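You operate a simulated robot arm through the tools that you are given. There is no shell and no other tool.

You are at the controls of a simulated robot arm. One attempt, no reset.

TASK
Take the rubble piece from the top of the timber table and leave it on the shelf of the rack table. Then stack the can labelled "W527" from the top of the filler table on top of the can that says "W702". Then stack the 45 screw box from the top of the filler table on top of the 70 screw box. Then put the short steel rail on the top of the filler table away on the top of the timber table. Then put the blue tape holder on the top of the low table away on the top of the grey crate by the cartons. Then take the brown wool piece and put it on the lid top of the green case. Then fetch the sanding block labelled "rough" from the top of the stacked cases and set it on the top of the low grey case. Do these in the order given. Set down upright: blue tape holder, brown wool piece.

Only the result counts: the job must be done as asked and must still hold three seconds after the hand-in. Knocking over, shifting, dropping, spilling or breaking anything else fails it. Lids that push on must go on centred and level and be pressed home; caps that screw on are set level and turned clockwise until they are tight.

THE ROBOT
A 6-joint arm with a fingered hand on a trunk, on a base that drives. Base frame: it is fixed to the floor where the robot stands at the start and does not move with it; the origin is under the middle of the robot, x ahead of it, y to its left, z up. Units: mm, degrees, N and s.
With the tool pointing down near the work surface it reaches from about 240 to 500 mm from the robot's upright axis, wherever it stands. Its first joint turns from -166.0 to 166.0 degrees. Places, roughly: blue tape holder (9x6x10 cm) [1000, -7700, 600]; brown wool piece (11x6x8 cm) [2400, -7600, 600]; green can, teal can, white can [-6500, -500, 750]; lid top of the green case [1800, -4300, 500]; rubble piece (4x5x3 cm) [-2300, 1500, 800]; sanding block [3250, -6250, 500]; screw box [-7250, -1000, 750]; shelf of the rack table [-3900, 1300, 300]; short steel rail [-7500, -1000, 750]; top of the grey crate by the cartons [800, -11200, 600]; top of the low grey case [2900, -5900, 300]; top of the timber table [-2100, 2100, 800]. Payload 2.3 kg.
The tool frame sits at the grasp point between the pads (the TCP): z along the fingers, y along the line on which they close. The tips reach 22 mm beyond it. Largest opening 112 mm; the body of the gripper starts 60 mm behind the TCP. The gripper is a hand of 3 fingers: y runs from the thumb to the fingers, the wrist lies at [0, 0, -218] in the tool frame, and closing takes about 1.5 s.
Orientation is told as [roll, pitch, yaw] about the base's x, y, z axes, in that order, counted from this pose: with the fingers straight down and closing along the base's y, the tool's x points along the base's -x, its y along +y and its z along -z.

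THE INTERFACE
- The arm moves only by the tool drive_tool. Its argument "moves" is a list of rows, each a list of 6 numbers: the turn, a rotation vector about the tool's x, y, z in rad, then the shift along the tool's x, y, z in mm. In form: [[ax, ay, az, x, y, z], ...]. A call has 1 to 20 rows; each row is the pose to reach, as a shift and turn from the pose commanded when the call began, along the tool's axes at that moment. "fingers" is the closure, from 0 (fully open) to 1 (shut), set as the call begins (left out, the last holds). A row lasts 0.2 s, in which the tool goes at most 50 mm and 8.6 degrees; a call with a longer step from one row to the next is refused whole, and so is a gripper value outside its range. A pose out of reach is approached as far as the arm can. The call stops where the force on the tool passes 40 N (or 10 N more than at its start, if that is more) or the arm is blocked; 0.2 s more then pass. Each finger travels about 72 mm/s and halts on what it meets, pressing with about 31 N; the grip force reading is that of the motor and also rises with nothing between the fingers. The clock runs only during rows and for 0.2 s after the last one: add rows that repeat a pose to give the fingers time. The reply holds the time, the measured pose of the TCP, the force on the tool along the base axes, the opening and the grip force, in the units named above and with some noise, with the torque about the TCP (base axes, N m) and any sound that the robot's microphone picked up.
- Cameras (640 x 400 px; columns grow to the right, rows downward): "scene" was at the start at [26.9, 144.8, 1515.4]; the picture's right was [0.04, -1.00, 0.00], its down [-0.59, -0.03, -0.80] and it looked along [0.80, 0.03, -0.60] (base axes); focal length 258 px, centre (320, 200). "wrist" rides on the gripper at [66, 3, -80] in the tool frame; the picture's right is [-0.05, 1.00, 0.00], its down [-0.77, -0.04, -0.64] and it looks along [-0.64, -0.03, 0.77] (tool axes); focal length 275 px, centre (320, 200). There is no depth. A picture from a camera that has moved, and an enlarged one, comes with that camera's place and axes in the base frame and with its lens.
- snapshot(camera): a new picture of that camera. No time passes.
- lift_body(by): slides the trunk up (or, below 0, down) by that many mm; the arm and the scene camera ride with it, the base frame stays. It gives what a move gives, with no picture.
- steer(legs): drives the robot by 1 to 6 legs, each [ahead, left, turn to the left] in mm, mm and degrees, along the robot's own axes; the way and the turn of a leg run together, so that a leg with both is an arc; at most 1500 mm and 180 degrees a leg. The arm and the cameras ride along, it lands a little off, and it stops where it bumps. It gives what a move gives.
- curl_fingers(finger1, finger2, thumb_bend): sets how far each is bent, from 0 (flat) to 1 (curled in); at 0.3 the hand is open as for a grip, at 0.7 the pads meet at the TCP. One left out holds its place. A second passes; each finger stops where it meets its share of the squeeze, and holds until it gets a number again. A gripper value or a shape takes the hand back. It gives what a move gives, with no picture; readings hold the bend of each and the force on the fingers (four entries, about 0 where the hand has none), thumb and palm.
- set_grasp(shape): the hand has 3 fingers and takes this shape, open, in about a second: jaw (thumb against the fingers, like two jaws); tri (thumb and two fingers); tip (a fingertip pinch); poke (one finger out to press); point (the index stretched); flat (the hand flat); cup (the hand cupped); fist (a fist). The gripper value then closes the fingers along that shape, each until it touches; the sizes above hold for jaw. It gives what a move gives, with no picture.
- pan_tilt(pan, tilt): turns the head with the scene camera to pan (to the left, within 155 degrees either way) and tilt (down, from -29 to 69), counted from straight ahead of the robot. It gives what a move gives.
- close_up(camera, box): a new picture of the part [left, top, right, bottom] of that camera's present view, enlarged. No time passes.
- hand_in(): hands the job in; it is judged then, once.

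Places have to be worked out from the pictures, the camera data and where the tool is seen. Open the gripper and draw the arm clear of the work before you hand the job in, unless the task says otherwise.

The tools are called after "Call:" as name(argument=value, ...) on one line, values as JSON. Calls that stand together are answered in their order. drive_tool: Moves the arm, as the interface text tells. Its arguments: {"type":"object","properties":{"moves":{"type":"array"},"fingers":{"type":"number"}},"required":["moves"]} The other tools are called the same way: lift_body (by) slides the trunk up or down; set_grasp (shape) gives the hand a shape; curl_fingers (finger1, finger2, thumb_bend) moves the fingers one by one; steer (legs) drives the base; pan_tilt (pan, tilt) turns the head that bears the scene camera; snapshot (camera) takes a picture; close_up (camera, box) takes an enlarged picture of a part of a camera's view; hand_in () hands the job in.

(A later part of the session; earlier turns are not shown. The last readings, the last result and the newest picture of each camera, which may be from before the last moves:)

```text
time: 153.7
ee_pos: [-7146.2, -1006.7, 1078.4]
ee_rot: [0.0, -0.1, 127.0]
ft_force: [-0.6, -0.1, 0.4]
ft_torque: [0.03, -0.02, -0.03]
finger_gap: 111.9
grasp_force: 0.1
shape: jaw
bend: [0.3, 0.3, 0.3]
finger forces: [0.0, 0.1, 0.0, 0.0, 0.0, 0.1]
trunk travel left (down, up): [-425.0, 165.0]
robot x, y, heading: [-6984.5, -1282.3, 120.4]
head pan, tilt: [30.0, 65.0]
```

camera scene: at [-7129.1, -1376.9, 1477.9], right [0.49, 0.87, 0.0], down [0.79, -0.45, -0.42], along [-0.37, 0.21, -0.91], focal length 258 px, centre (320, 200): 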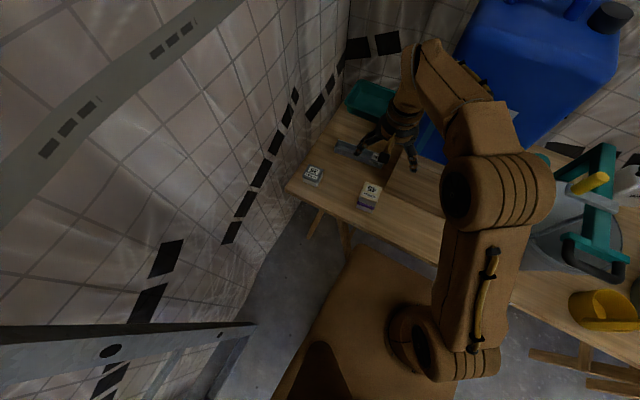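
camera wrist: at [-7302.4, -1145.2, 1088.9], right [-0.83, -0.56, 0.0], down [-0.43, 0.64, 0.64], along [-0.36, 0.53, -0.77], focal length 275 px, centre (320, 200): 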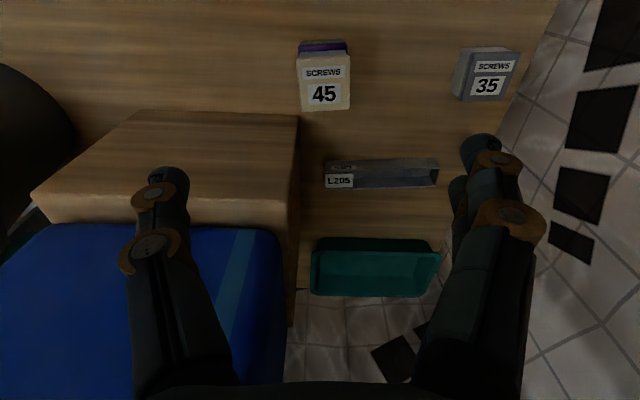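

Now I back off 200 mm (slightly right) and turn left 90° so the robot's right side faces the table.

Call:
steer(legs=[[-200, -60, 0], [0, 0, 90]])

Call:
pan_tilt(pan=-80, tilt=50)

Call:
snapshot(camera="scene")

```text
time: 159.1
ee_pos: [-7109.4, -1586.7, 1077.8]
ee_rot: [0.1, 0.1, -143.2]
ft_force: [-0.2, -0.3, 0.2]
ft_torque: [-0.01, -0.03, 0.0]
finger_gap: 111.7
grasp_force: 0.1
shape: jaw
bend: [0.3, 0.3, 0.3]
finger forces: [0.0, 0.0, 0.0, 0.0, 0.0, 0.0]
trunk travel left (down, up): [-425.0, 165.0]
robot x, y, heading: [-6831.0, -1427.0, -150.0]
head pan, tilt: [30.0, 65.0]
```

```text
time: 161.0
ee_pos: [-7109.3, -1586.9, 1078.6]
ee_rot: [0.0, 0.0, -143.3]
ft_force: [0.0, 0.1, -0.8]
ft_torque: [0.0, -0.01, -0.01]
finger_gap: 111.9
grasp_force: 0.1
shape: jaw
bend: [0.3, 0.3, 0.3]
finger forces: [0.0, 0.1, 0.0, 0.0, 0.0, 0.0]
trunk travel left (down, up): [-425.0, 165.0]
robot x, y, heading: [-6834.7, -1426.4, -149.7]
head pan, tilt: [-80.0, 50.0]
```

```text
taken
camera scene: at [-6759.1, -1458.4, 1496.0], right [0.76, 0.65, 0.0], down [0.49, -0.58, -0.64], along [-0.42, 0.49, -0.77], focal length 258 px, centre (320, 200)
```

scene: 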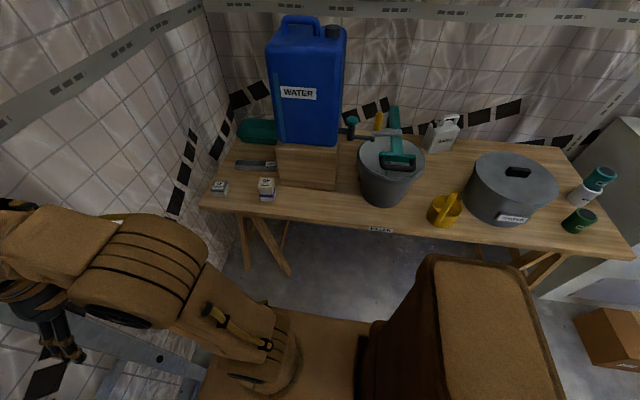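

Facing left now at (-6835,-1426). The tool's yaw already matches the rail's axis (closing across its width). I swing the arm 56° to the right at constant radius before moving closer.

Call:
drive_tool(moves=[[0, 0, 0, 8.1, -43.9, 0], [0, 0, 0, 22.3, -86.2, 0], [0, 0, 0, 42.3, -126.2, 0], [0, 0, 0, 67.5, -163, 0], [0, 0, 0, 97.7, -195.9, 0], [0, 0, 0, 132.1, -224.3, 0], [0, 0, 0, 170.1, -247.6, 0]])

```text
time: 162.6
ee_pos: [-7140.4, -1363.3, 1048.6]
ee_rot: [-0.2, 0.1, -143.3]
ft_force: [-0.2, 1.1, 0.5]
ft_torque: [-0.04, 0.03, -0.01]
finger_gap: 112.1
grasp_force: 0.1
shape: jaw
bend: [0.3, 0.3, 0.3]
finger forces: [0.0, 0.0, 0.0, 0.0, 0.1, 0.0]
out of reach, approached as far as the arm can: row 5, 6, 7
trunk travel left (down, up): [-425.0, 165.0]
robot x, y, heading: [-6833.7, -1429.9, -149.9]
head pan, tilt: [-80.0, 50.0]
```

The arm hit a joint limit with that yaw, so I test turning the hand the other way (yaw decreasing toward 36°), in free space in front of the table.

Call:
drive_tool(moves=[[0, 0, 0.14, 0, 0, 0], [0, 0, 0.28, 0, 0, 0], [0, 0, 0.42, 0, 0, 0], [0, 0, 0.56, 0, 0, 0], [0, 0, 0.7, 0, 0, 0], [0, 0, 0.84, 0, 0, 0], [0, 0, 0.98, 0, 0, 0], [0, 0, 1.12, 0, 0, 0], [0, 0, 1.26, 0, 0, 0], [0, 0, 1.4, 0, 0, 0]])

```text
time: 164.8
ee_pos: [-7141.1, -1364.7, 1050.4]
ee_rot: [0.0, 0.0, 136.3]
ft_force: [0.4, -0.2, 0.0]
ft_torque: [0.0, 0.01, -0.01]
finger_gap: 111.9
grasp_force: 0.0
shape: jaw
bend: [0.3, 0.3, 0.3]
finger forces: [0.1, 0.1, 0.0, 0.1, 0.1, 0.0]
trunk travel left (down, up): [-425.0, 165.0]
robot x, y, heading: [-6831.6, -1427.7, -149.9]
head pan, tilt: [-80.0, 50.0]
```

Rotation that way works so far. I continue turning toward yaw ≈ 36°.

Call:
drive_tool(moves=[[0, 0, 0.14, 0, 0, 0], [0, 0, 0.28, 0, 0, 0], [0, 0, 0.42, 0, 0, 0], [0, 0, 0.56, 0, 0, 0], [0, 0, 0.7, 0, 0, 0], [0, 0, 0.84, 0, 0, 0], [0, 0, 0.98, 0, 0, 0], [0, 0, 1.12, 0, 0, 0], [0, 0, 1.26, 0, 0, 0], [0, 0, 1.4, 0, 0, 0], [0, 0, 1.54, 0, 0, 0], [0, 0, 1.68, 0, 0, 0], [0, 0, 1.747, 0, 0, 0]])

```text
time: 167.6
ee_pos: [-7141.7, -1365.0, 1051.3]
ee_rot: [0.0, 0.1, 36.3]
ft_force: [0.3, 0.2, -0.1]
ft_torque: [0.0, -0.03, 0.0]
finger_gap: 111.8
grasp_force: 0.1
shape: jaw
bend: [0.3, 0.3, 0.3]
finger forces: [0.0, 0.1, 0.0, 0.0, 0.1, 0.1]
trunk travel left (down, up): [-425.0, 165.0]
robot x, y, heading: [-6834.4, -1425.6, -149.7]
head pan, tilt: [-80.0, 50.0]
```

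Yaw 36° is reachable. I swing the arm a bit further to the right, then shift the base right/ahead toward the rail in steps.

Call:
drive_tool(moves=[[0, 0, 0, -25, 20, -8], [0, 0, 0, -50, 40, -16], [0, 0, 0, -73, 60, -25]])

Call:
steer(legs=[[100, -200, 0]])

Call:
snapshot(camera="scene")

Call:
snapshot(camera="wrist")

```text
time: 168.4
ee_pos: [-7118.4, -1271.7, 1075.7]
ee_rot: [0.0, -0.1, 36.5]
ft_force: [0.7, -0.1, 0.0]
ft_torque: [-0.01, -0.02, -0.01]
finger_gap: 111.8
grasp_force: 0.1
shape: jaw
bend: [0.3, 0.3, 0.3]
finger forces: [0.0, 0.0, 0.0, 0.0, 0.0, 0.0]
trunk travel left (down, up): [-425.0, 165.0]
robot x, y, heading: [-6833.1, -1425.0, -149.7]
head pan, tilt: [-80.0, 50.0]
```

```text
time: 170.1
ee_pos: [-7306.0, -1151.7, 1076.4]
ee_rot: [-0.1, 0.0, 36.6]
ft_force: [0.6, 0.5, 0.6]
ft_torque: [-0.02, 0.01, -0.01]
finger_gap: 111.8
grasp_force: 0.0
shape: jaw
bend: [0.3, 0.3, 0.3]
finger forces: [0.0, 0.0, 0.0, 0.0, 0.0, 0.0]
trunk travel left (down, up): [-425.0, 165.0]
robot x, y, heading: [-7016.5, -1302.5, -149.5]
head pan, tilt: [-80.0, 50.0]
```

```text
taken
camera scene: at [-6946.2, -1335.5, 1496.1], right [0.76, 0.65, 0.0], down [0.5, -0.58, -0.64], along [-0.42, 0.49, -0.77], focal length 258 px, centre (320, 200)
```

scene: 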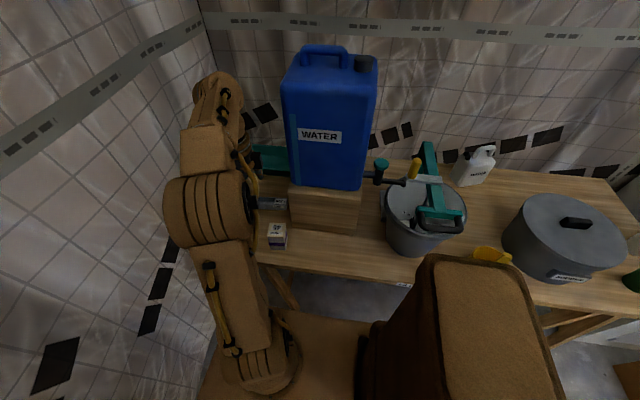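

```text
taken
camera wrist: at [-7360.9, -1187.7, 1155.9], right [-0.56, 0.83, 0.0], down [0.64, 0.43, 0.64], along [0.53, 0.35, -0.77], focal length 275 px, centre (320, 200)
```

wrist: 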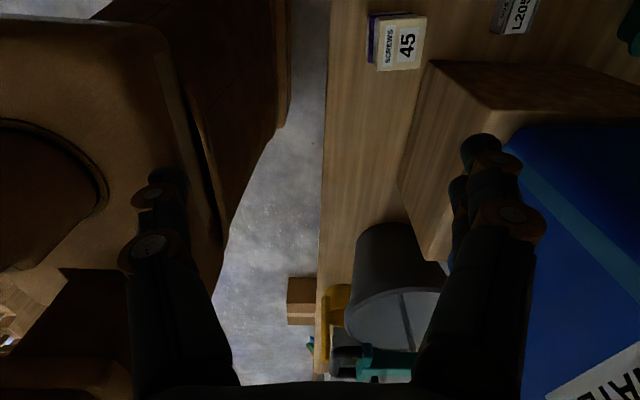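

The tool is clear of the jug and crate. I move the base another 78 mm right and 90 mm ahead so the rail comes within reach.

Call:
steer(legs=[[90, -40, 0], [0, -38, 0]])

Call:
snapshot(camera="wrist")

Call:
snapshot(camera="scene")

```text
time: 171.7
ee_pos: [-7423.8, -1128.2, 1076.5]
ee_rot: [0.0, -0.1, 36.4]
ft_force: [0.1, 0.1, 0.0]
ft_torque: [0.0, -0.03, 0.03]
finger_gap: 111.6
grasp_force: 0.0
shape: jaw
bend: [0.3, 0.3, 0.3]
finger forces: [0.0, 0.0, 0.0, 0.0, 0.1, 0.1]
trunk travel left (down, up): [-425.0, 165.0]
robot x, y, heading: [-7137.2, -1286.8, -149.3]
head pan, tilt: [-80.0, 50.0]
```

```text
taken
camera wrist: at [-7478.4, -1164.5, 1155.7], right [-0.56, 0.83, 0.0], down [0.64, 0.43, 0.64], along [0.53, 0.35, -0.77], focal length 275 px, centre (320, 200)
```

wrist: 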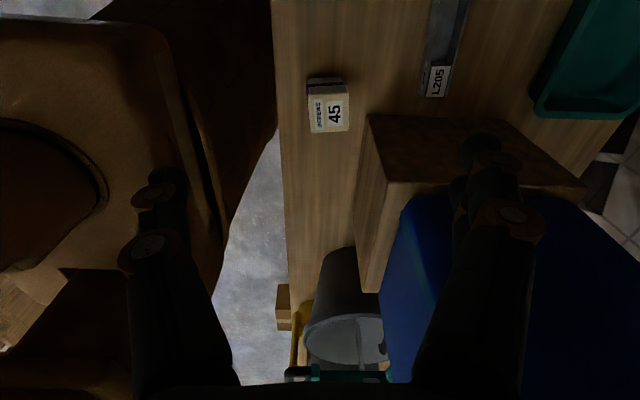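

```text
taken
camera scene: at [-7063.9, -1312.5, 1496.1], right [0.76, 0.65, 0.0], down [0.5, -0.59, -0.64], along [-0.41, 0.49, -0.77], focal length 258 px, centre (320, 200)
```

scene: 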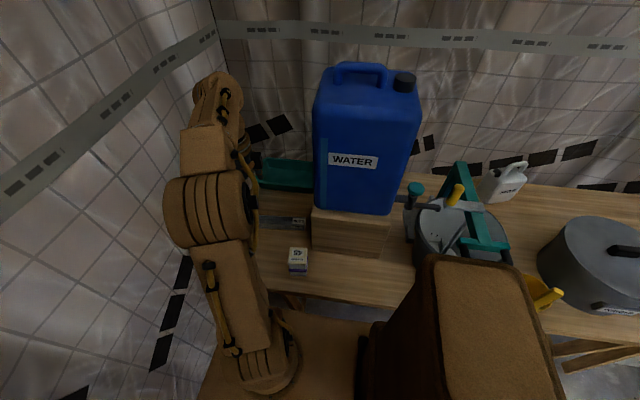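

The rail is now ~499 mm away, straight along the hand's closing direction. I move the tool over it while descending.

Call:
drive_tool(moves=[[0, 0, 0, 0, 20, 35], [0, 0, 0, 0, 50, 70], [0, 0, 0, 1, 85, 100], [0, 0, 0, 1, 120, 130], [0, 0, 0, 2, 155, 150], [0, 0, 0, 2, 182, 170]])

Call:
snapshot(camera="wrist")

Call:
snapshot(camera="scene")

```text
time: 173.1
ee_pos: [-7504.3, -1005.4, 903.9]
ee_rot: [-0.1, 0.0, 36.5]
ft_force: [0.5, 0.0, -0.4]
ft_torque: [-0.01, 0.01, 0.0]
finger_gap: 111.9
grasp_force: 0.2
shape: jaw
bend: [0.3, 0.3, 0.3]
finger forces: [0.0, 0.0, 0.0, 0.0, 0.0, 0.0]
out of reach, approached as far as the arm can: row 5, 6
trunk travel left (down, up): [-425.0, 165.0]
robot x, y, heading: [-7134.0, -1284.5, -149.8]
head pan, tilt: [-80.0, 50.0]
```

```text
taken
camera wrist: at [-7559.3, -1042.5, 982.7], right [-0.56, 0.83, 0.0], down [0.64, 0.43, 0.64], along [0.53, 0.35, -0.77], focal length 275 px, centre (320, 200)
```

wrist: 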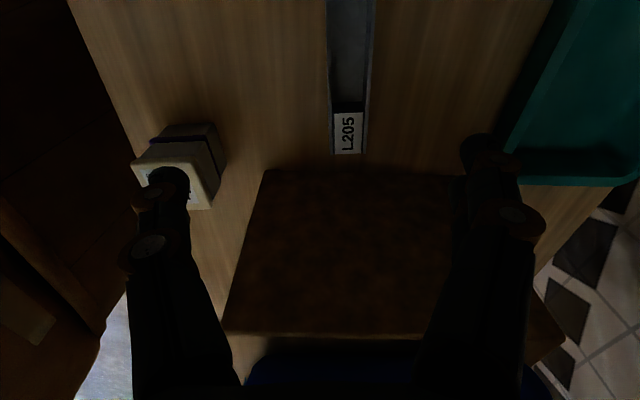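

```text
taken
camera scene: at [-7062.4, -1313.1, 1496.0], right [0.76, 0.65, 0.0], down [0.5, -0.58, -0.64], along [-0.42, 0.49, -0.77], focal length 258 px, centre (320, 200)
```

scene: 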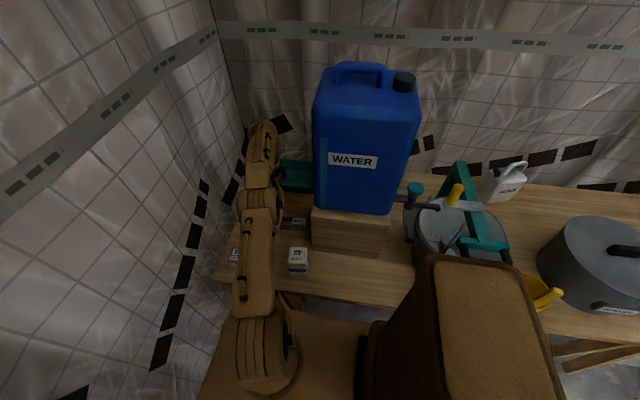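

Out of reach by ~35 mm: the arm's axis sits ~38 mm left of the robot's centre, so I need to be closer. I raise the tool a little and look down at the trestle feet beside the base.

Call:
pan_tilt(pan=-60, tilt=69)

Call:
snapshot(camera="scene")

Call:
pan_tilt(pan=0, tilt=69)

Call:
snapshot(camera="scene")

```text
time: 173.9
ee_pos: [-7505.5, -1005.9, 903.9]
ee_rot: [0.0, 0.0, 36.5]
ft_force: [-1.1, 0.3, -0.1]
ft_torque: [-0.03, -0.02, 0.06]
finger_gap: 112.0
grasp_force: 0.1
shape: jaw
bend: [0.3, 0.3, 0.3]
finger forces: [0.1, 0.1, 0.0, 0.0, 0.0, 0.0]
trunk travel left (down, up): [-425.0, 165.0]
robot x, y, heading: [-7135.6, -1284.5, -149.7]
head pan, tilt: [-60.0, 68.8]
```

```text
taken
camera scene: at [-7061.5, -1344.9, 1474.1], right [0.5, 0.87, 0.0], down [0.81, -0.46, -0.36], along [-0.32, 0.18, -0.93], focal length 258 px, centre (320, 200)
```

scene: 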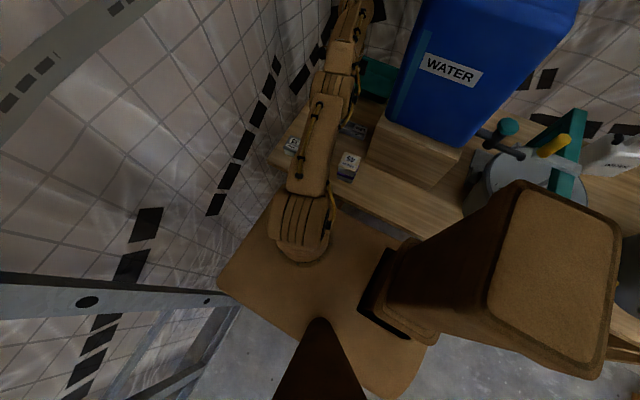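

```text
time: 175.2
ee_pos: [-7504.2, -1007.2, 903.3]
ee_rot: [0.0, 0.0, 36.6]
ft_force: [-0.2, -0.8, 0.8]
ft_torque: [0.03, 0.0, 0.0]
finger_gap: 111.9
grasp_force: 0.0
shape: jaw
bend: [0.3, 0.3, 0.3]
finger forces: [0.0, 0.0, 0.0, 0.0, 0.0, 0.0]
trunk travel left (down, up): [-425.0, 165.0]
robot x, y, heading: [-7135.8, -1279.7, -149.6]
head pan, tilt: [0.0, 68.8]
```

```text
taken
camera scene: at [-7061.2, -1400.9, 1474.1], right [-0.5, 0.86, 0.0], down [0.81, 0.47, -0.36], along [-0.31, -0.18, -0.93], focal length 258 px, centre (320, 200)
```

scene: 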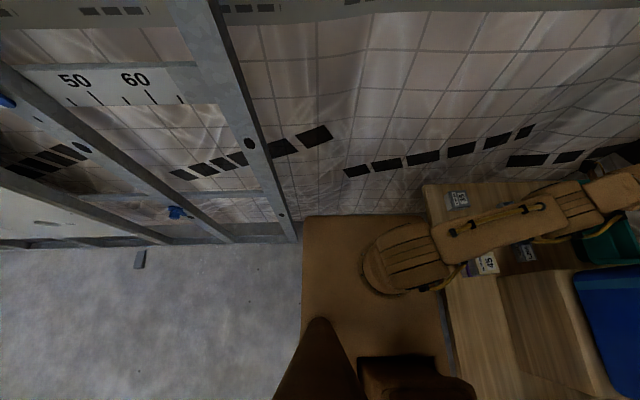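

The base is near the stud wall in front, but there is still some room. I nudge the base right 40 mm and ahead 25 mm, checking the readback for bumps.

Call:
steer(legs=[[0, -20, 0]])

Call:
steer(legs=[[0, -20, 0]])

Call:
steer(legs=[[25, 0, 0]])

```text
time: 176.0
ee_pos: [-7515.0, -989.0, 904.1]
ee_rot: [0.0, 0.0, 36.5]
ft_force: [-1.1, -0.6, -0.3]
ft_torque: [-0.04, -0.04, 0.02]
finger_gap: 112.0
grasp_force: 0.1
shape: jaw
bend: [0.3, 0.3, 0.3]
finger forces: [0.0, 0.0, 0.1, 0.1, 0.1, 0.0]
trunk travel left (down, up): [-425.0, 165.0]
robot x, y, heading: [-7141.5, -1260.7, -149.9]
head pan, tilt: [0.0, 68.8]
```

```text
time: 176.8
ee_pos: [-7525.9, -970.1, 902.5]
ee_rot: [0.0, 0.1, 36.6]
ft_force: [-0.3, 0.4, 0.8]
ft_torque: [-0.03, -0.02, 0.01]
finger_gap: 111.9
grasp_force: 0.1
shape: jaw
bend: [0.3, 0.3, 0.3]
finger forces: [0.0, 0.1, 0.0, 0.0, 0.1, 0.1]
trunk travel left (down, up): [-425.0, 165.0]
robot x, y, heading: [-7154.4, -1245.9, -149.6]
head pan, tilt: [0.0, 68.8]
```

```text
time: 177.6
ee_pos: [-7547.4, -984.2, 904.0]
ee_rot: [0.0, -0.1, 36.6]
ft_force: [-1.0, 0.0, 0.3]
ft_torque: [0.0, 0.01, -0.03]
finger_gap: 111.6
grasp_force: 0.1
shape: jaw
bend: [0.3, 0.3, 0.3]
finger forces: [0.1, 0.0, 0.0, 0.0, 0.1, 0.0]
trunk travel left (down, up): [-425.0, 165.0]
robot x, y, heading: [-7177.0, -1260.3, -149.7]
head pan, tilt: [0.0, 68.8]
```

No bump; the tool is now essentially over the rail. I check with the wrist camera.

Call:
snapshot(camera="wrist")

Call:
close_up(camera="wrist", box=[250, 0, 410, 140])

```text
taken
camera wrist: at [-7602.2, -1021.5, 983.0], right [-0.56, 0.83, 0.0], down [0.64, 0.43, 0.64], along [0.53, 0.35, -0.77], focal length 275 px, centre (320, 200)
```

wrist: 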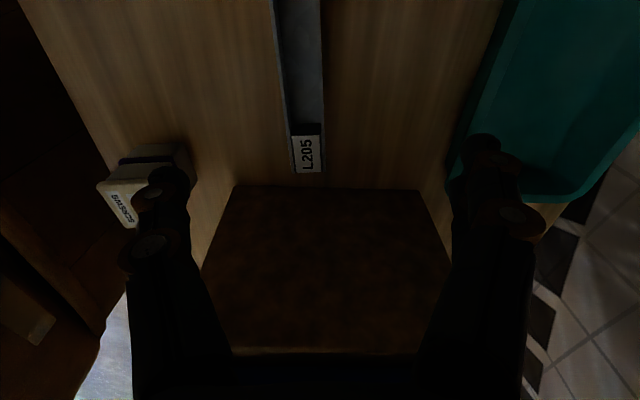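

```text
2.86 times, centred on (330, 70) of wrist
camera zoom: at [-7602.2, -1021.5, 983.0], right [-0.56, 0.83, 0.0], down [0.64, 0.43, 0.64], along [0.53, 0.35, -0.77], focal length 786 px, centre (291, 571)
```

zoom: 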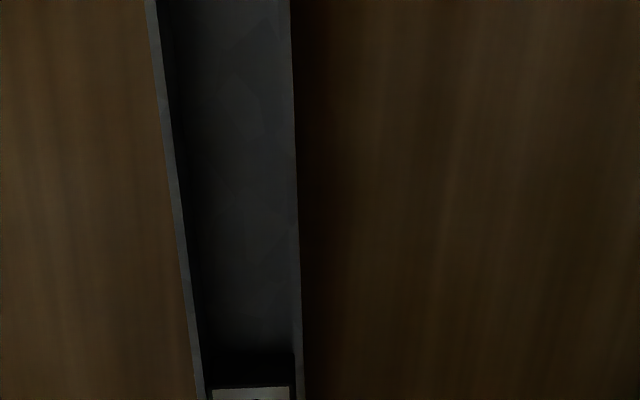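

The rail lies 17 mm toward the robot and ~16 mm along the look direction from the tool centre. I shift accordingly, then lower the trunk 130 mm.

Call:
drive_tool(moves=[[0, 0, 0, -8, -8.5, 0], [0, 0, 0, -16, -17, 0]])

Call:
lift_body(by=-120)

Call:
snapshot(camera="wrist")

```text
time: 178.2
ee_pos: [-7521.5, -987.5, 903.2]
ee_rot: [0.1, 0.0, 36.5]
ft_force: [-0.9, 0.3, 0.9]
ft_torque: [0.02, 0.03, 0.01]
finger_gap: 111.8
grasp_force: 0.0
shape: jaw
bend: [0.3, 0.3, 0.3]
finger forces: [0.0, 0.1, 0.0, 0.1, 0.0, 0.1]
trunk travel left (down, up): [-425.0, 165.0]
robot x, y, heading: [-7178.6, -1258.0, -149.6]
head pan, tilt: [0.0, 68.8]
```

```text
time: 179.7
ee_pos: [-7523.1, -987.1, 782.9]
ee_rot: [0.0, 0.0, 36.5]
ft_force: [-0.4, 1.0, -0.2]
ft_torque: [0.0, 0.03, 0.0]
finger_gap: 112.1
grasp_force: 0.0
shape: jaw
bend: [0.3, 0.3, 0.3]
finger forces: [0.0, 0.1, 0.1, 0.0, 0.1, 0.1]
trunk travel left (down, up): [-305.0, 285.0]
robot x, y, heading: [-7177.3, -1261.0, -149.7]
head pan, tilt: [0.0, 68.8]
```

```text
taken
camera wrist: at [-7577.8, -1025.0, 862.8], right [-0.56, 0.83, 0.0], down [0.64, 0.43, 0.64], along [0.53, 0.35, -0.77], focal length 275 px, centre (320, 200)
```

wrist: 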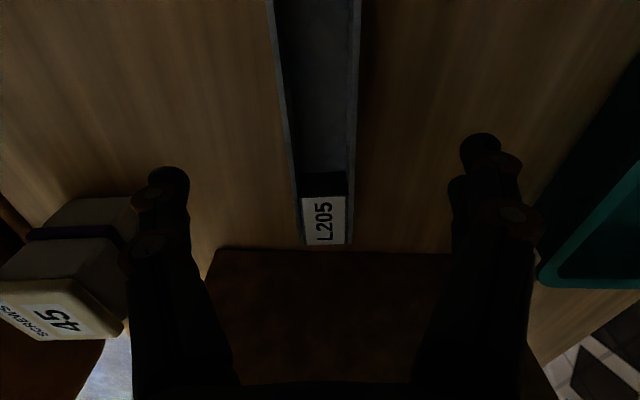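

The rail is centred between the fingers. I descend to z≈726 and close gently across its width.

Call:
drive_tool(moves=[[0, 0, 0, 0, 0, 30], [0, 0, 0, 0, 0, 50], [0, 0, 0, 0, 0, 56]])

Call:
drive_tool(moves=[[0, 0, 0, 0, 0, 0], [0, 0, 0, 0, 0, 0], [0, 0, 0, 0, 0, 0], [0, 0, 0, 0, 0, 0], [0, 0, 0, 0, 0, 0], [0, 0, 0, 0, 0, 0], [0, 0, 0, 0, 0, 0], [0, 0, 0, 0, 0, 0]], fingers=1)

Call:
snapshot(camera="wrist")

```text
time: 180.5
ee_pos: [-7524.1, -988.0, 726.1]
ee_rot: [-0.1, 0.0, 36.5]
ft_force: [1.0, -0.4, 0.0]
ft_torque: [-0.02, 0.02, -0.01]
finger_gap: 111.6
grasp_force: 0.1
shape: jaw
bend: [0.3, 0.3, 0.3]
finger forces: [0.0, 0.1, 0.0, 0.0, 0.1, 0.0]
trunk travel left (down, up): [-305.0, 285.0]
robot x, y, heading: [-7178.3, -1260.0, -149.8]
head pan, tilt: [0.0, 68.8]
```

```text
time: 182.3
ee_pos: [-7522.8, -989.1, 727.8]
ee_rot: [0.1, 0.1, 36.5]
ft_force: [0.2, 0.1, -0.5]
ft_torque: [0.01, 0.03, -0.04]
finger_gap: 31.4
grasp_force: 30.8
shape: jaw
bend: [0.73, 0.74, 0.7]
finger forces: [14.1, 13.9, 0.0, 0.0, 28.2, 0.0]
trunk travel left (down, up): [-305.0, 285.0]
robot x, y, heading: [-7173.7, -1262.1, -149.9]
head pan, tilt: [0.0, 68.8]
```

```text
taken
camera wrist: at [-7578.3, -1025.2, 806.3], right [-0.56, 0.83, 0.0], down [0.64, 0.43, 0.64], along [0.53, 0.35, -0.77], focal length 275 px, centre (320, 200)
```

wrist: 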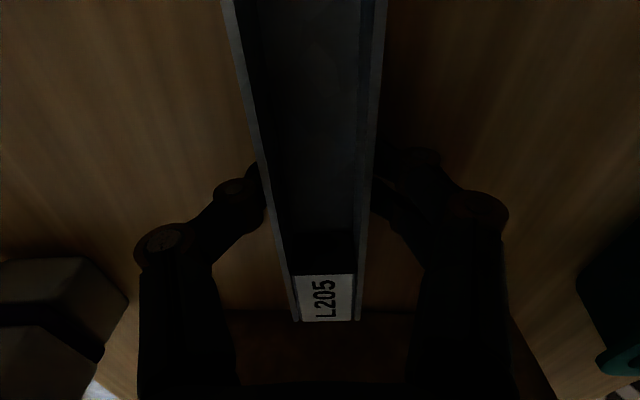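

The rail is gripped evenly. I lift it straight up with the trunk.

Call:
lift_body(by=60)

Call:
snapshot(camera="wrist")

```text
time: 183.3
ee_pos: [-7523.5, -988.4, 786.6]
ee_rot: [0.0, 0.1, 36.4]
ft_force: [-0.1, 0.1, -1.2]
ft_torque: [-0.01, 0.03, 0.03]
finger_gap: 31.7
grasp_force: 31.0
shape: jaw
bend: [0.73, 0.74, 0.7]
finger forces: [14.3, 13.9, 0.1, 0.1, 28.2, 0.0]
trunk travel left (down, up): [-365.0, 225.0]
robot x, y, heading: [-7178.7, -1261.3, -149.5]
head pan, tilt: [0.0, 68.8]
```

```text
taken
camera wrist: at [-7578.3, -1025.2, 866.3], right [-0.56, 0.83, 0.0], down [0.64, 0.43, 0.64], along [0.53, 0.35, -0.77], focal length 275 px, centre (320, 200)
```

wrist: 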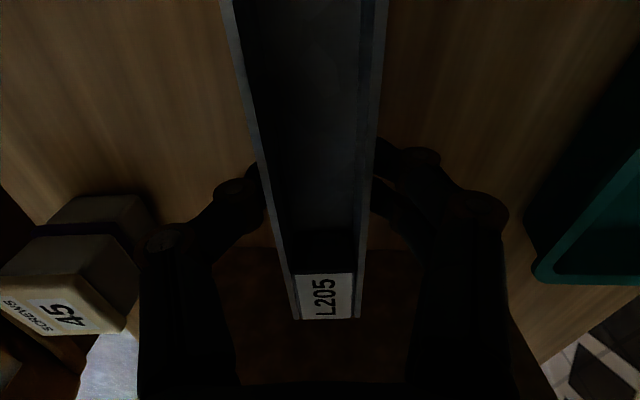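

The rail hangs level. I continue raising it to clear everything.

Call:
lift_body(by=140)

Call:
drive_tool(moves=[[0, 0, 0, 0, -40, 0], [0, 0, 0, 0, -85, 0], [0, 0, 0, 0, -130, 0], [0, 0, 0, 0, -170, 0]])

Call:
snapshot(camera="wrist")

```text
time: 185.0
ee_pos: [-7523.8, -989.1, 927.0]
ee_rot: [-0.1, 0.1, 36.5]
ft_force: [-0.3, 0.0, -0.5]
ft_torque: [0.0, 0.03, -0.01]
finger_gap: 31.8
grasp_force: 31.0
shape: jaw
bend: [0.73, 0.74, 0.7]
finger forces: [14.2, 13.9, 0.0, 0.1, 28.2, 0.1]
trunk travel left (down, up): [-505.0, 85.0]
robot x, y, heading: [-7176.4, -1257.2, -149.6]
head pan, tilt: [0.0, 68.8]
```

```text
time: 186.0
ee_pos: [-7422.2, -1125.5, 926.4]
ee_rot: [0.2, -0.1, 36.5]
ft_force: [-0.4, 0.4, -0.5]
ft_torque: [-0.02, 0.01, -0.04]
finger_gap: 31.0
grasp_force: 30.6
shape: jaw
bend: [0.73, 0.74, 0.7]
finger forces: [14.3, 14.0, 0.0, 0.0, 28.2, 0.0]
trunk travel left (down, up): [-505.0, 85.0]
robot x, y, heading: [-7176.8, -1259.8, -149.4]
head pan, tilt: [0.0, 68.8]
```

```text
taken
camera wrist: at [-7477.1, -1162.7, 1005.6], right [-0.56, 0.83, 0.0], down [0.64, 0.43, 0.64], along [0.53, 0.35, -0.77], focal length 275 px, centre (320, 200)
```

wrist: 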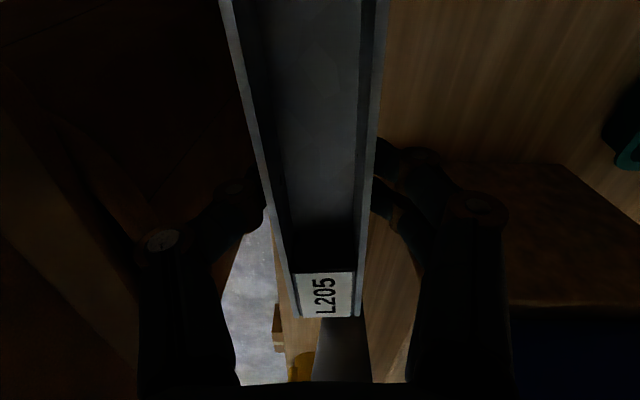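

The rail is secure. I back away from the wall and table corner (back and left), then check the pose.

Call:
steer(legs=[[-60, 50, 0], [-150, 100, 0], [-100, 300, 0]])

```text
time: 189.9
ee_pos: [-6928.8, -1358.1, 925.4]
ee_rot: [0.2, -0.1, 36.8]
ft_force: [0.2, -0.6, -1.3]
ft_torque: [-0.01, 0.08, -0.02]
finger_gap: 31.7
grasp_force: 31.2
shape: jaw
bend: [0.73, 0.74, 0.7]
finger forces: [14.2, 14.0, 0.0, 0.0, 28.3, 0.0]
trunk travel left (down, up): [-505.0, 85.0]
robot x, y, heading: [-6683.1, -1488.9, -149.6]
head pan, tilt: [0.0, 68.8]
```

In open space now. I turn back to face the tables and slide right along the row toward the timber table.

Call:
steer(legs=[[0, 0, -90], [-200, 0, 0], [0, -1500, 0], [0, -1500, 0], [0, -1500, 0]])

Call:
pan_tilt(pan=0, tilt=35)

Call:
snapshot(camera="scene")

```text
time: 216.4
ee_pos: [-2586.4, 889.5, 925.9]
ee_rot: [0.0, 0.0, -51.7]
ft_force: [0.1, 0.1, -0.7]
ft_torque: [-0.02, 0.04, 0.0]
finger_gap: 31.6
grasp_force: 30.2
shape: jaw
bend: [0.73, 0.74, 0.7]
finger forces: [14.2, 13.8, 0.0, 0.1, 28.0, 0.0]
trunk travel left (down, up): [-505.0, 85.0]
robot x, y, heading: [-2713.8, 643.8, 122.0]
head pan, tilt: [0.0, 68.8]
```

```text
time: 217.4
ee_pos: [-2587.9, 890.7, 925.7]
ee_rot: [-0.2, 0.1, -51.7]
ft_force: [-1.0, -0.6, -1.9]
ft_torque: [0.02, -0.02, -0.03]
finger_gap: 31.4
grasp_force: 30.9
shape: jaw
bend: [0.73, 0.74, 0.7]
finger forces: [14.1, 13.8, 0.0, 0.0, 28.0, 0.0]
trunk travel left (down, up): [-505.0, 85.0]
robot x, y, heading: [-2714.6, 642.6, 122.4]
head pan, tilt: [0.0, 35.0]
```

```text
taken
camera scene: at [-2848.0, 590.9, 1597.7], right [0.85, 0.53, 0.0], down [0.3, -0.49, -0.82], along [-0.43, 0.69, -0.57], focal length 258 px, centre (320, 200)
```

scene: 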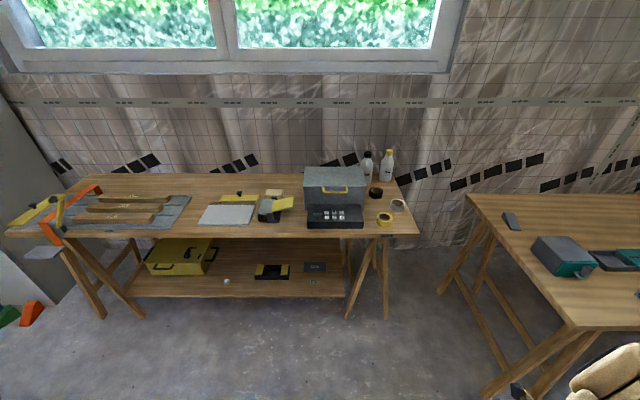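

The rubble is still on the rack shelf. I slide right ~840 mm to stand before the free front-left area of the timber table.

Call:
steer(legs=[[0, 0, -1.4], [0, -838, 0]])

Call:
snapshot(camera="scene")

```text
time: 222.2
ee_pos: [-1857.8, 1318.0, 926.4]
ee_rot: [-0.1, 0.1, -53.1]
ft_force: [0.0, 0.9, -1.2]
ft_torque: [0.0, -0.01, 0.0]
finger_gap: 31.2
grasp_force: 31.4
shape: jaw
bend: [0.73, 0.74, 0.7]
finger forces: [14.3, 13.8, 0.0, 0.1, 28.0, 0.0]
trunk travel left (down, up): [-505.0, 85.0]
robot x, y, heading: [-1989.4, 1068.9, 120.8]
head pan, tilt: [0.0, 35.0]
```

```text
taken
camera scene: at [-2125.3, 1024.0, 1597.8], right [0.86, 0.51, 0.0], down [0.29, -0.49, -0.82], along [-0.42, 0.7, -0.57], focal length 258 px, centre (320, 200)
```

scene: 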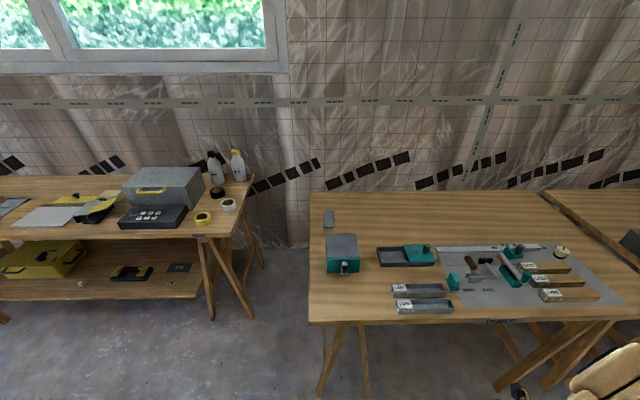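

I swing the arm back to the front while turning the hand so the rail will lie parallel to the table's front edge.

Call:
drive_tool(moves=[[0, 0, -0.1466, 31.2, -14.5, 0], [0, 0, -0.2932, 60.5, -32.1, 0], [0, 0, -0.4398, 87.6, -52.7, 0], [0, 0, -0.5864, 112.4, -76.2, 0], [0, 0, -0.733, 134.5, -102.3, 0], [0, 0, -0.8796, 153.6, -130.5, 0], [0, 0, -1.0262, 169.7, -160.7, 0], [0, 0, -1.1728, 182.2, -192.4, 0], [0, 0, -1.3194, 191.3, -225.3, 0], [0, 0, -1.466, 196.8, -259, 0]])

```text
time: 224.4
ee_pos: [-2184.2, 1318.5, 925.0]
ee_rot: [0.0, -0.2, 31.1]
ft_force: [0.2, -0.5, -0.6]
ft_torque: [-0.02, -0.01, -0.03]
finger_gap: 31.2
grasp_force: 30.9
shape: jaw
bend: [0.73, 0.74, 0.7]
finger forces: [14.0, 13.7, 0.0, 0.1, 27.9, 0.0]
trunk travel left (down, up): [-505.0, 85.0]
robot x, y, heading: [-1991.0, 1071.5, 120.8]
head pan, tilt: [0.0, 35.0]
```

Now I drive 130 mm ahead toward the table.

Call:
steer(legs=[[130, 0, 0]])

Call:
snapshot(camera="wrist")

Call:
snapshot(camera="scene")

```text
time: 225.7
ee_pos: [-2249.1, 1431.9, 925.3]
ee_rot: [0.0, 0.1, 31.0]
ft_force: [-0.3, -0.4, -0.2]
ft_torque: [-0.03, -0.01, 0.0]
finger_gap: 31.1
grasp_force: 31.6
shape: jaw
bend: [0.73, 0.74, 0.7]
finger forces: [14.1, 13.8, 0.0, 0.0, 28.0, 0.0]
trunk travel left (down, up): [-505.0, 85.0]
robot x, y, heading: [-2059.9, 1184.6, 120.8]
head pan, tilt: [0.0, 35.0]
```

```text
taken
camera wrist: at [-2308.7, 1399.4, 1004.7], right [-0.47, 0.88, 0.0], down [0.68, 0.37, 0.64], along [0.56, 0.3, -0.77], focal length 275 px, centre (320, 200)
```

wrist: 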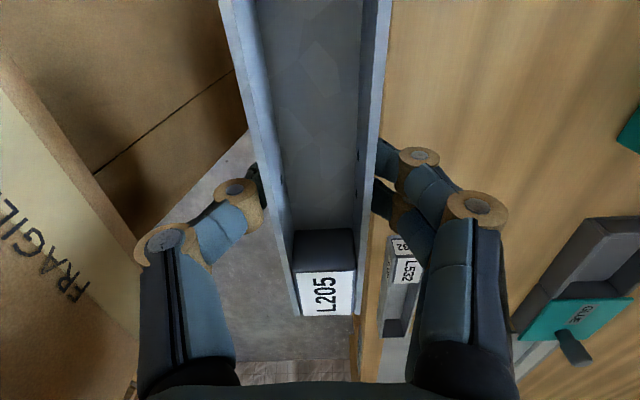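

```text
taken
camera scene: at [-2192.9, 1136.2, 1597.7], right [0.86, 0.51, 0.0], down [0.29, -0.49, -0.82], along [-0.42, 0.7, -0.57], focal length 258 px, centre (320, 200)
```

scene: 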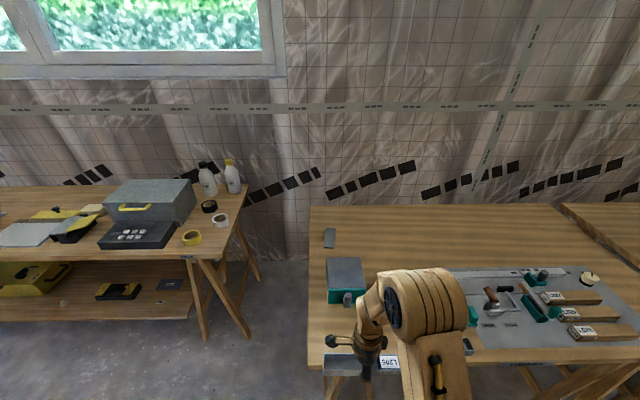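

I move the rail over the free area (centre ≈ (-2310,1545)) and descend to about z=860.

Call:
drive_tool(moves=[[0, 0, 0, -2, 43, 0], [0, 0, 0, -4, 86, 0], [0, 0, 0, -6, 128, 0], [0, 0, 0, -6, 128, 30], [0, 0, 0, -6, 128, 60]])

Call:
snapshot(camera="wrist")

Call:
close_up(camera="scene", box=[290, 220, 490, 380])

```text
time: 226.9
ee_pos: [-2310.6, 1543.7, 864.2]
ee_rot: [0.1, 0.0, 30.9]
ft_force: [0.0, 0.5, -0.5]
ft_torque: [-0.03, 0.03, 0.0]
finger_gap: 31.2
grasp_force: 31.9
shape: jaw
bend: [0.73, 0.74, 0.7]
finger forces: [14.2, 13.7, 0.0, 0.1, 27.9, 0.0]
trunk travel left (down, up): [-505.0, 85.0]
robot x, y, heading: [-2058.0, 1182.8, 121.0]
head pan, tilt: [0.0, 35.0]
```

```text
taken
camera wrist: at [-2369.8, 1512.1, 944.3], right [-0.48, 0.88, 0.0], down [0.68, 0.37, 0.64], along [0.56, 0.3, -0.77], focal length 275 px, centre (320, 200)
```

wrist: 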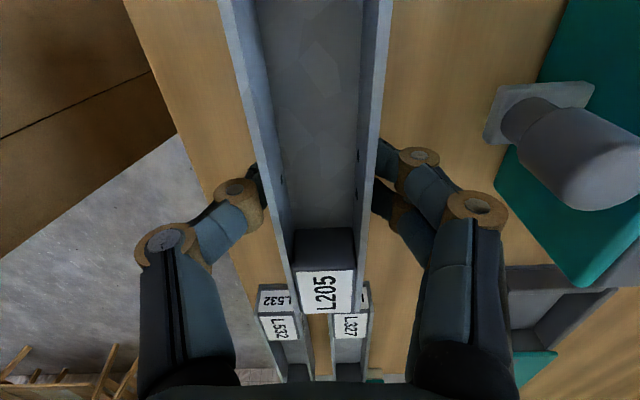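

```text
2.50 times, centred on (390, 300) of scene
camera zoom: at [-2192.5, 1135.8, 1597.7], right [0.86, 0.51, 0.0], down [0.29, -0.49, -0.82], along [-0.42, 0.7, -0.57], focal length 646 px, centre (145, -50)
```

zoom: 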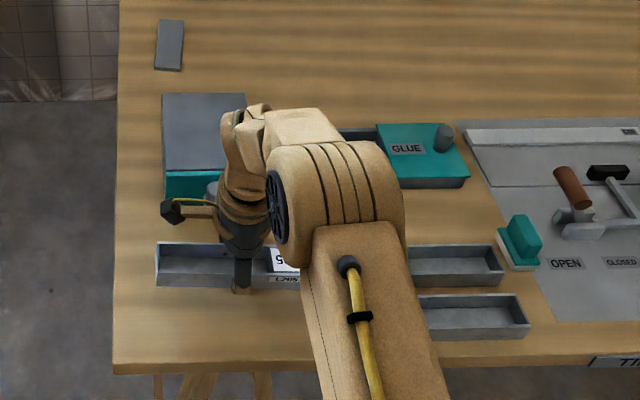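

The rail is above free table with L532/L327 and the drawer knob clear. I shift 12 mm toward the edge for more margin from the knob and lower in small steps.

Call:
drive_tool(moves=[[0, 0, 0, 0, -12, 10], [0, 0, 0, 0, -12, 20], [0, 0, 0, 0, -12, 24]])

Call:
drive_tool(moves=[[0, 0, 0, 0, 0, 2], [0, 0, 0, 0, 0, 4], [0, 0, 0, 0, 0, 6]])

```text
time: 227.7
ee_pos: [-2304.6, 1533.4, 840.9]
ee_rot: [0.0, 0.1, 31.0]
ft_force: [-0.4, 0.1, -1.4]
ft_torque: [0.03, 0.0, -0.03]
finger_gap: 31.0
grasp_force: 31.0
shape: jaw
bend: [0.74, 0.74, 0.7]
finger forces: [14.2, 13.7, 0.0, 0.0, 28.1, 0.0]
trunk travel left (down, up): [-505.0, 85.0]
robot x, y, heading: [-2059.0, 1182.8, 120.9]
head pan, tilt: [0.0, 35.0]
```

```text
time: 228.5
ee_pos: [-2304.9, 1533.6, 835.8]
ee_rot: [0.1, -0.1, 31.0]
ft_force: [0.0, -0.3, -1.0]
ft_torque: [-0.02, 0.0, 0.01]
finger_gap: 31.2
grasp_force: 30.9
shape: jaw
bend: [0.74, 0.74, 0.7]
finger forces: [14.2, 13.9, 0.0, 0.0, 27.9, 0.0]
trunk travel left (down, up): [-505.0, 85.0]
robot x, y, heading: [-2053.5, 1181.3, 120.9]
head pan, tilt: [0.0, 35.0]
```

No contact yet at z≈836. I keep lowering in 1.5 mm steps.

Call:
drive_tool(moves=[[0, 0, 0, 0, 0, 1.5], [0, 0, 0, 0, 0, 3], [0, 0, 0, 0, 0, 4]])

```text
time: 229.3
ee_pos: [-2304.8, 1534.1, 831.9]
ee_rot: [0.0, 0.0, 31.0]
ft_force: [-0.3, 1.2, -1.0]
ft_torque: [0.01, 0.0, 0.02]
finger_gap: 31.1
grasp_force: 31.2
shape: jaw
bend: [0.73, 0.74, 0.7]
finger forces: [14.2, 13.9, 0.0, 0.0, 28.0, 0.0]
trunk travel left (down, up): [-505.0, 85.0]
robot x, y, heading: [-2057.1, 1183.0, 120.6]
head pan, tilt: [0.0, 35.0]
```

Call:
drive_tool(moves=[[0, 0, 0, 0, 0, 1.5], [0, 0, 0, 0, 0, 3], [0, 0, 0, 0, 0, 4]])

Call:
close_up(camera="scene", box=[300, 300, 400, 370])

```text
time: 230.1
ee_pos: [-2304.1, 1532.8, 827.8]
ee_rot: [0.0, 0.0, 30.9]
ft_force: [-0.1, 0.1, -0.1]
ft_torque: [0.05, -0.01, 0.01]
finger_gap: 31.1
grasp_force: 31.3
shape: jaw
bend: [0.73, 0.74, 0.7]
finger forces: [14.0, 14.2, 0.1, 0.0, 28.3, 0.0]
trunk travel left (down, up): [-505.0, 85.0]
robot x, y, heading: [-2055.1, 1180.9, 120.9]
head pan, tilt: [0.0, 35.0]
```

```text
5.71 times, centred on (350, 335) of scene
camera zoom: at [-2192.2, 1135.0, 1597.7], right [0.86, 0.51, 0.0], down [0.29, -0.49, -0.82], along [-0.42, 0.7, -0.57], focal length 1476 px, centre (149, -571)
```

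zoom: 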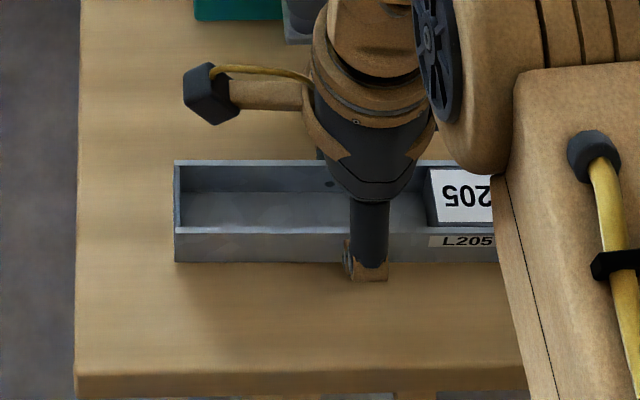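

Still nearly no contact force at z≈828; I continue down in small steps.

Call:
drive_tool(moves=[[0, 0, 0, 0, 0, 1], [0, 0, 0, 0, 0, 2]])

```text
time: 230.7
ee_pos: [-2305.3, 1533.8, 827.0]
ee_rot: [0.1, 0.0, 30.9]
ft_force: [-0.1, 0.2, 5.3]
ft_torque: [0.06, -0.01, 0.03]
finger_gap: 31.0
grasp_force: 30.4
shape: jaw
bend: [0.73, 0.74, 0.7]
finger forces: [14.4, 15.3, 0.1, 0.1, 29.1, 0.1]
trunk travel left (down, up): [-505.0, 85.0]
robot x, y, heading: [-2054.4, 1184.9, 120.7]
head pan, tilt: [0.0, 35.0]
```

Contact (+6 N). I open the fingers partly to release the rail.

Call:
drive_tool(moves=[[0, 0, 0, 0, 0, 0], [0, 0, 0, 0, 0, 0], [0, 0, 0, 0, 0, 0], [0, 0, 0, 0, 0, 0], [0, 0, 0, 0, 0, 0]], fingers=0.4)

Call:
snapshot(camera="wrist")

```text
time: 231.9
ee_pos: [-2304.8, 1532.6, 825.9]
ee_rot: [-0.1, 0.0, 31.0]
ft_force: [-0.9, 0.1, -0.1]
ft_torque: [-0.04, 0.05, 0.01]
finger_gap: 67.0
grasp_force: 0.0
shape: jaw
bend: [0.71, 0.71, 0.71]
finger forces: [0.0, 0.1, 0.1, 0.0, 0.0, 0.0]
trunk travel left (down, up): [-505.0, 85.0]
robot x, y, heading: [-2058.2, 1182.1, 120.8]
head pan, tilt: [0.0, 35.0]
```

```text
taken
camera wrist: at [-2362.8, 1501.1, 905.3], right [-0.47, 0.88, 0.0], down [0.68, 0.37, 0.64], along [0.56, 0.3, -0.77], focal length 275 px, centre (320, 200)
```

wrist: 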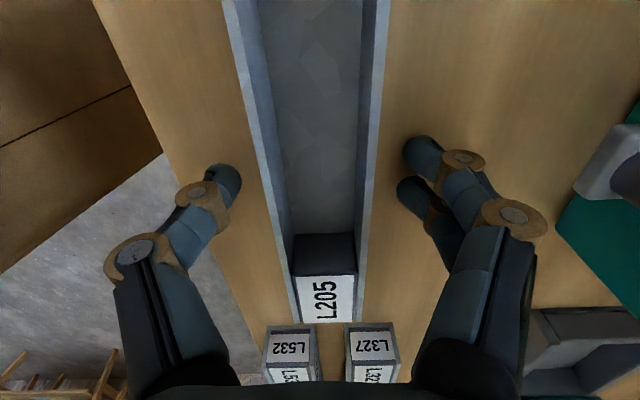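

The rail is released and lies on the table, clear of its neighbours. I lift the hand straight up.

Call:
drive_tool(moves=[[0, 0, 0, 0, 0, -25], [0, 0, 0, 0, 0, -65], [0, 0, 0, 0, 0, -105], [0, 0, 0, 0, -35, -140], [0, 0, 0, 0, -75, -165], [0, 0, 0, 0, -115, -190]])

Call:
snapshot(camera="scene")

```text
time: 233.3
ee_pos: [-2244.3, 1432.0, 1015.3]
ee_rot: [0.0, 0.0, 31.0]
ft_force: [0.7, 0.6, -0.4]
ft_torque: [-0.01, 0.04, -0.01]
finger_gap: 67.1
grasp_force: 0.1
shape: jaw
bend: [0.71, 0.71, 0.71]
finger forces: [0.0, 0.1, 0.0, 0.0, 0.0, 0.1]
trunk travel left (down, up): [-505.0, 85.0]
robot x, y, heading: [-2059.4, 1182.9, 120.7]
head pan, tilt: [0.0, 35.0]
```

```text
taken
camera scene: at [-2191.1, 1133.4, 1597.8], right [0.86, 0.51, 0.0], down [0.29, -0.49, -0.82], along [-0.42, 0.7, -0.57], focal length 258 px, centre (320, 200)
```

scene: 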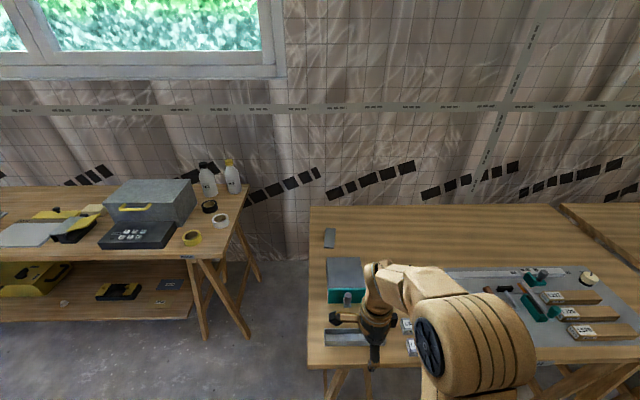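

The rail now rests on the timber table. Next target is the far side of the room; I re-align the hand with the arm first.

Call:
drive_tool(moves=[[0, 0, -0.145, 0, 0, -10], [0, 0, -0.29, 0, 0, -20], [0, 0, -0.435, 0, 0, -30], [0, 0, -0.58, 0, 0, -30], [0, 0, -0.725, 0, 0, -30], [0, 0, -0.87, 0, 0, -30], [0, 0, -1.015, 0, 0, -30], [0, 0, -1.16, 0, 0, -30], [0, 0, -1.305, 0, 0, -30], [0, 0, -1.45, 0, 0, -30], [0, 0, -1.566, 0, 0, -30]], fingers=0)

Call:
steer(legs=[[-500, 0, 0], [0, 0, 150]])

Call:
pan_tilt(pan=0, tilt=20)

Call:
snapshot(camera="scene")

```text
time: 235.7
ee_pos: [-2245.6, 1433.7, 1046.6]
ee_rot: [0.0, -0.1, 120.9]
ft_force: [0.5, 0.2, 0.4]
ft_torque: [0.02, -0.01, -0.01]
finger_gap: 112.1
grasp_force: 0.0
shape: jaw
bend: [0.3, 0.3, 0.3]
finger forces: [0.1, 0.0, 0.0, 0.0, 0.0, 0.0]
trunk travel left (down, up): [-505.0, 85.0]
robot x, y, heading: [-2054.6, 1184.7, 120.9]
head pan, tilt: [0.0, 35.0]
```

```text
time: 244.8
ee_pos: [-1766.3, 436.0, 1045.5]
ee_rot: [0.0, 0.0, -89.9]
ft_force: [0.2, 0.2, -0.7]
ft_torque: [0.01, 0.0, -0.01]
finger_gap: 112.0
grasp_force: 0.0
shape: jaw
bend: [0.3, 0.3, 0.3]
finger forces: [0.1, 0.0, 0.1, 0.1, 0.0, 0.1]
trunk travel left (down, up): [-505.0, 85.0]
robot x, y, heading: [-1798.5, 748.3, -89.7]
head pan, tilt: [0.0, 35.0]
```

```text
time: 245.6
ee_pos: [-1765.9, 435.9, 1046.0]
ee_rot: [0.1, -0.1, -89.9]
ft_force: [0.4, -0.1, 0.5]
ft_torque: [0.0, 0.0, 0.01]
finger_gap: 111.8
grasp_force: 0.1
shape: jaw
bend: [0.3, 0.3, 0.3]
finger forces: [0.0, 0.0, 0.0, 0.0, 0.0, 0.1]
trunk travel left (down, up): [-505.0, 85.0]
robot x, y, heading: [-1801.8, 749.0, -90.0]
head pan, tilt: [0.0, 20.0]
```

```text
taken
camera scene: at [-1659.2, 716.2, 1621.5], right [-1.0, 0.0, 0.0], down [0.0, 0.34, -0.94], along [0.0, -0.94, -0.34], focal length 258 px, centre (320, 200)
```

scene: 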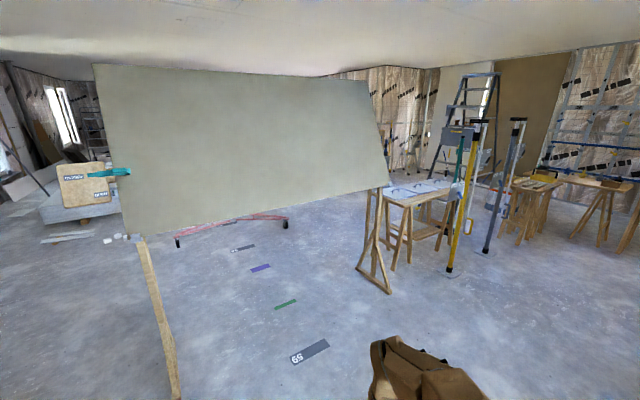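

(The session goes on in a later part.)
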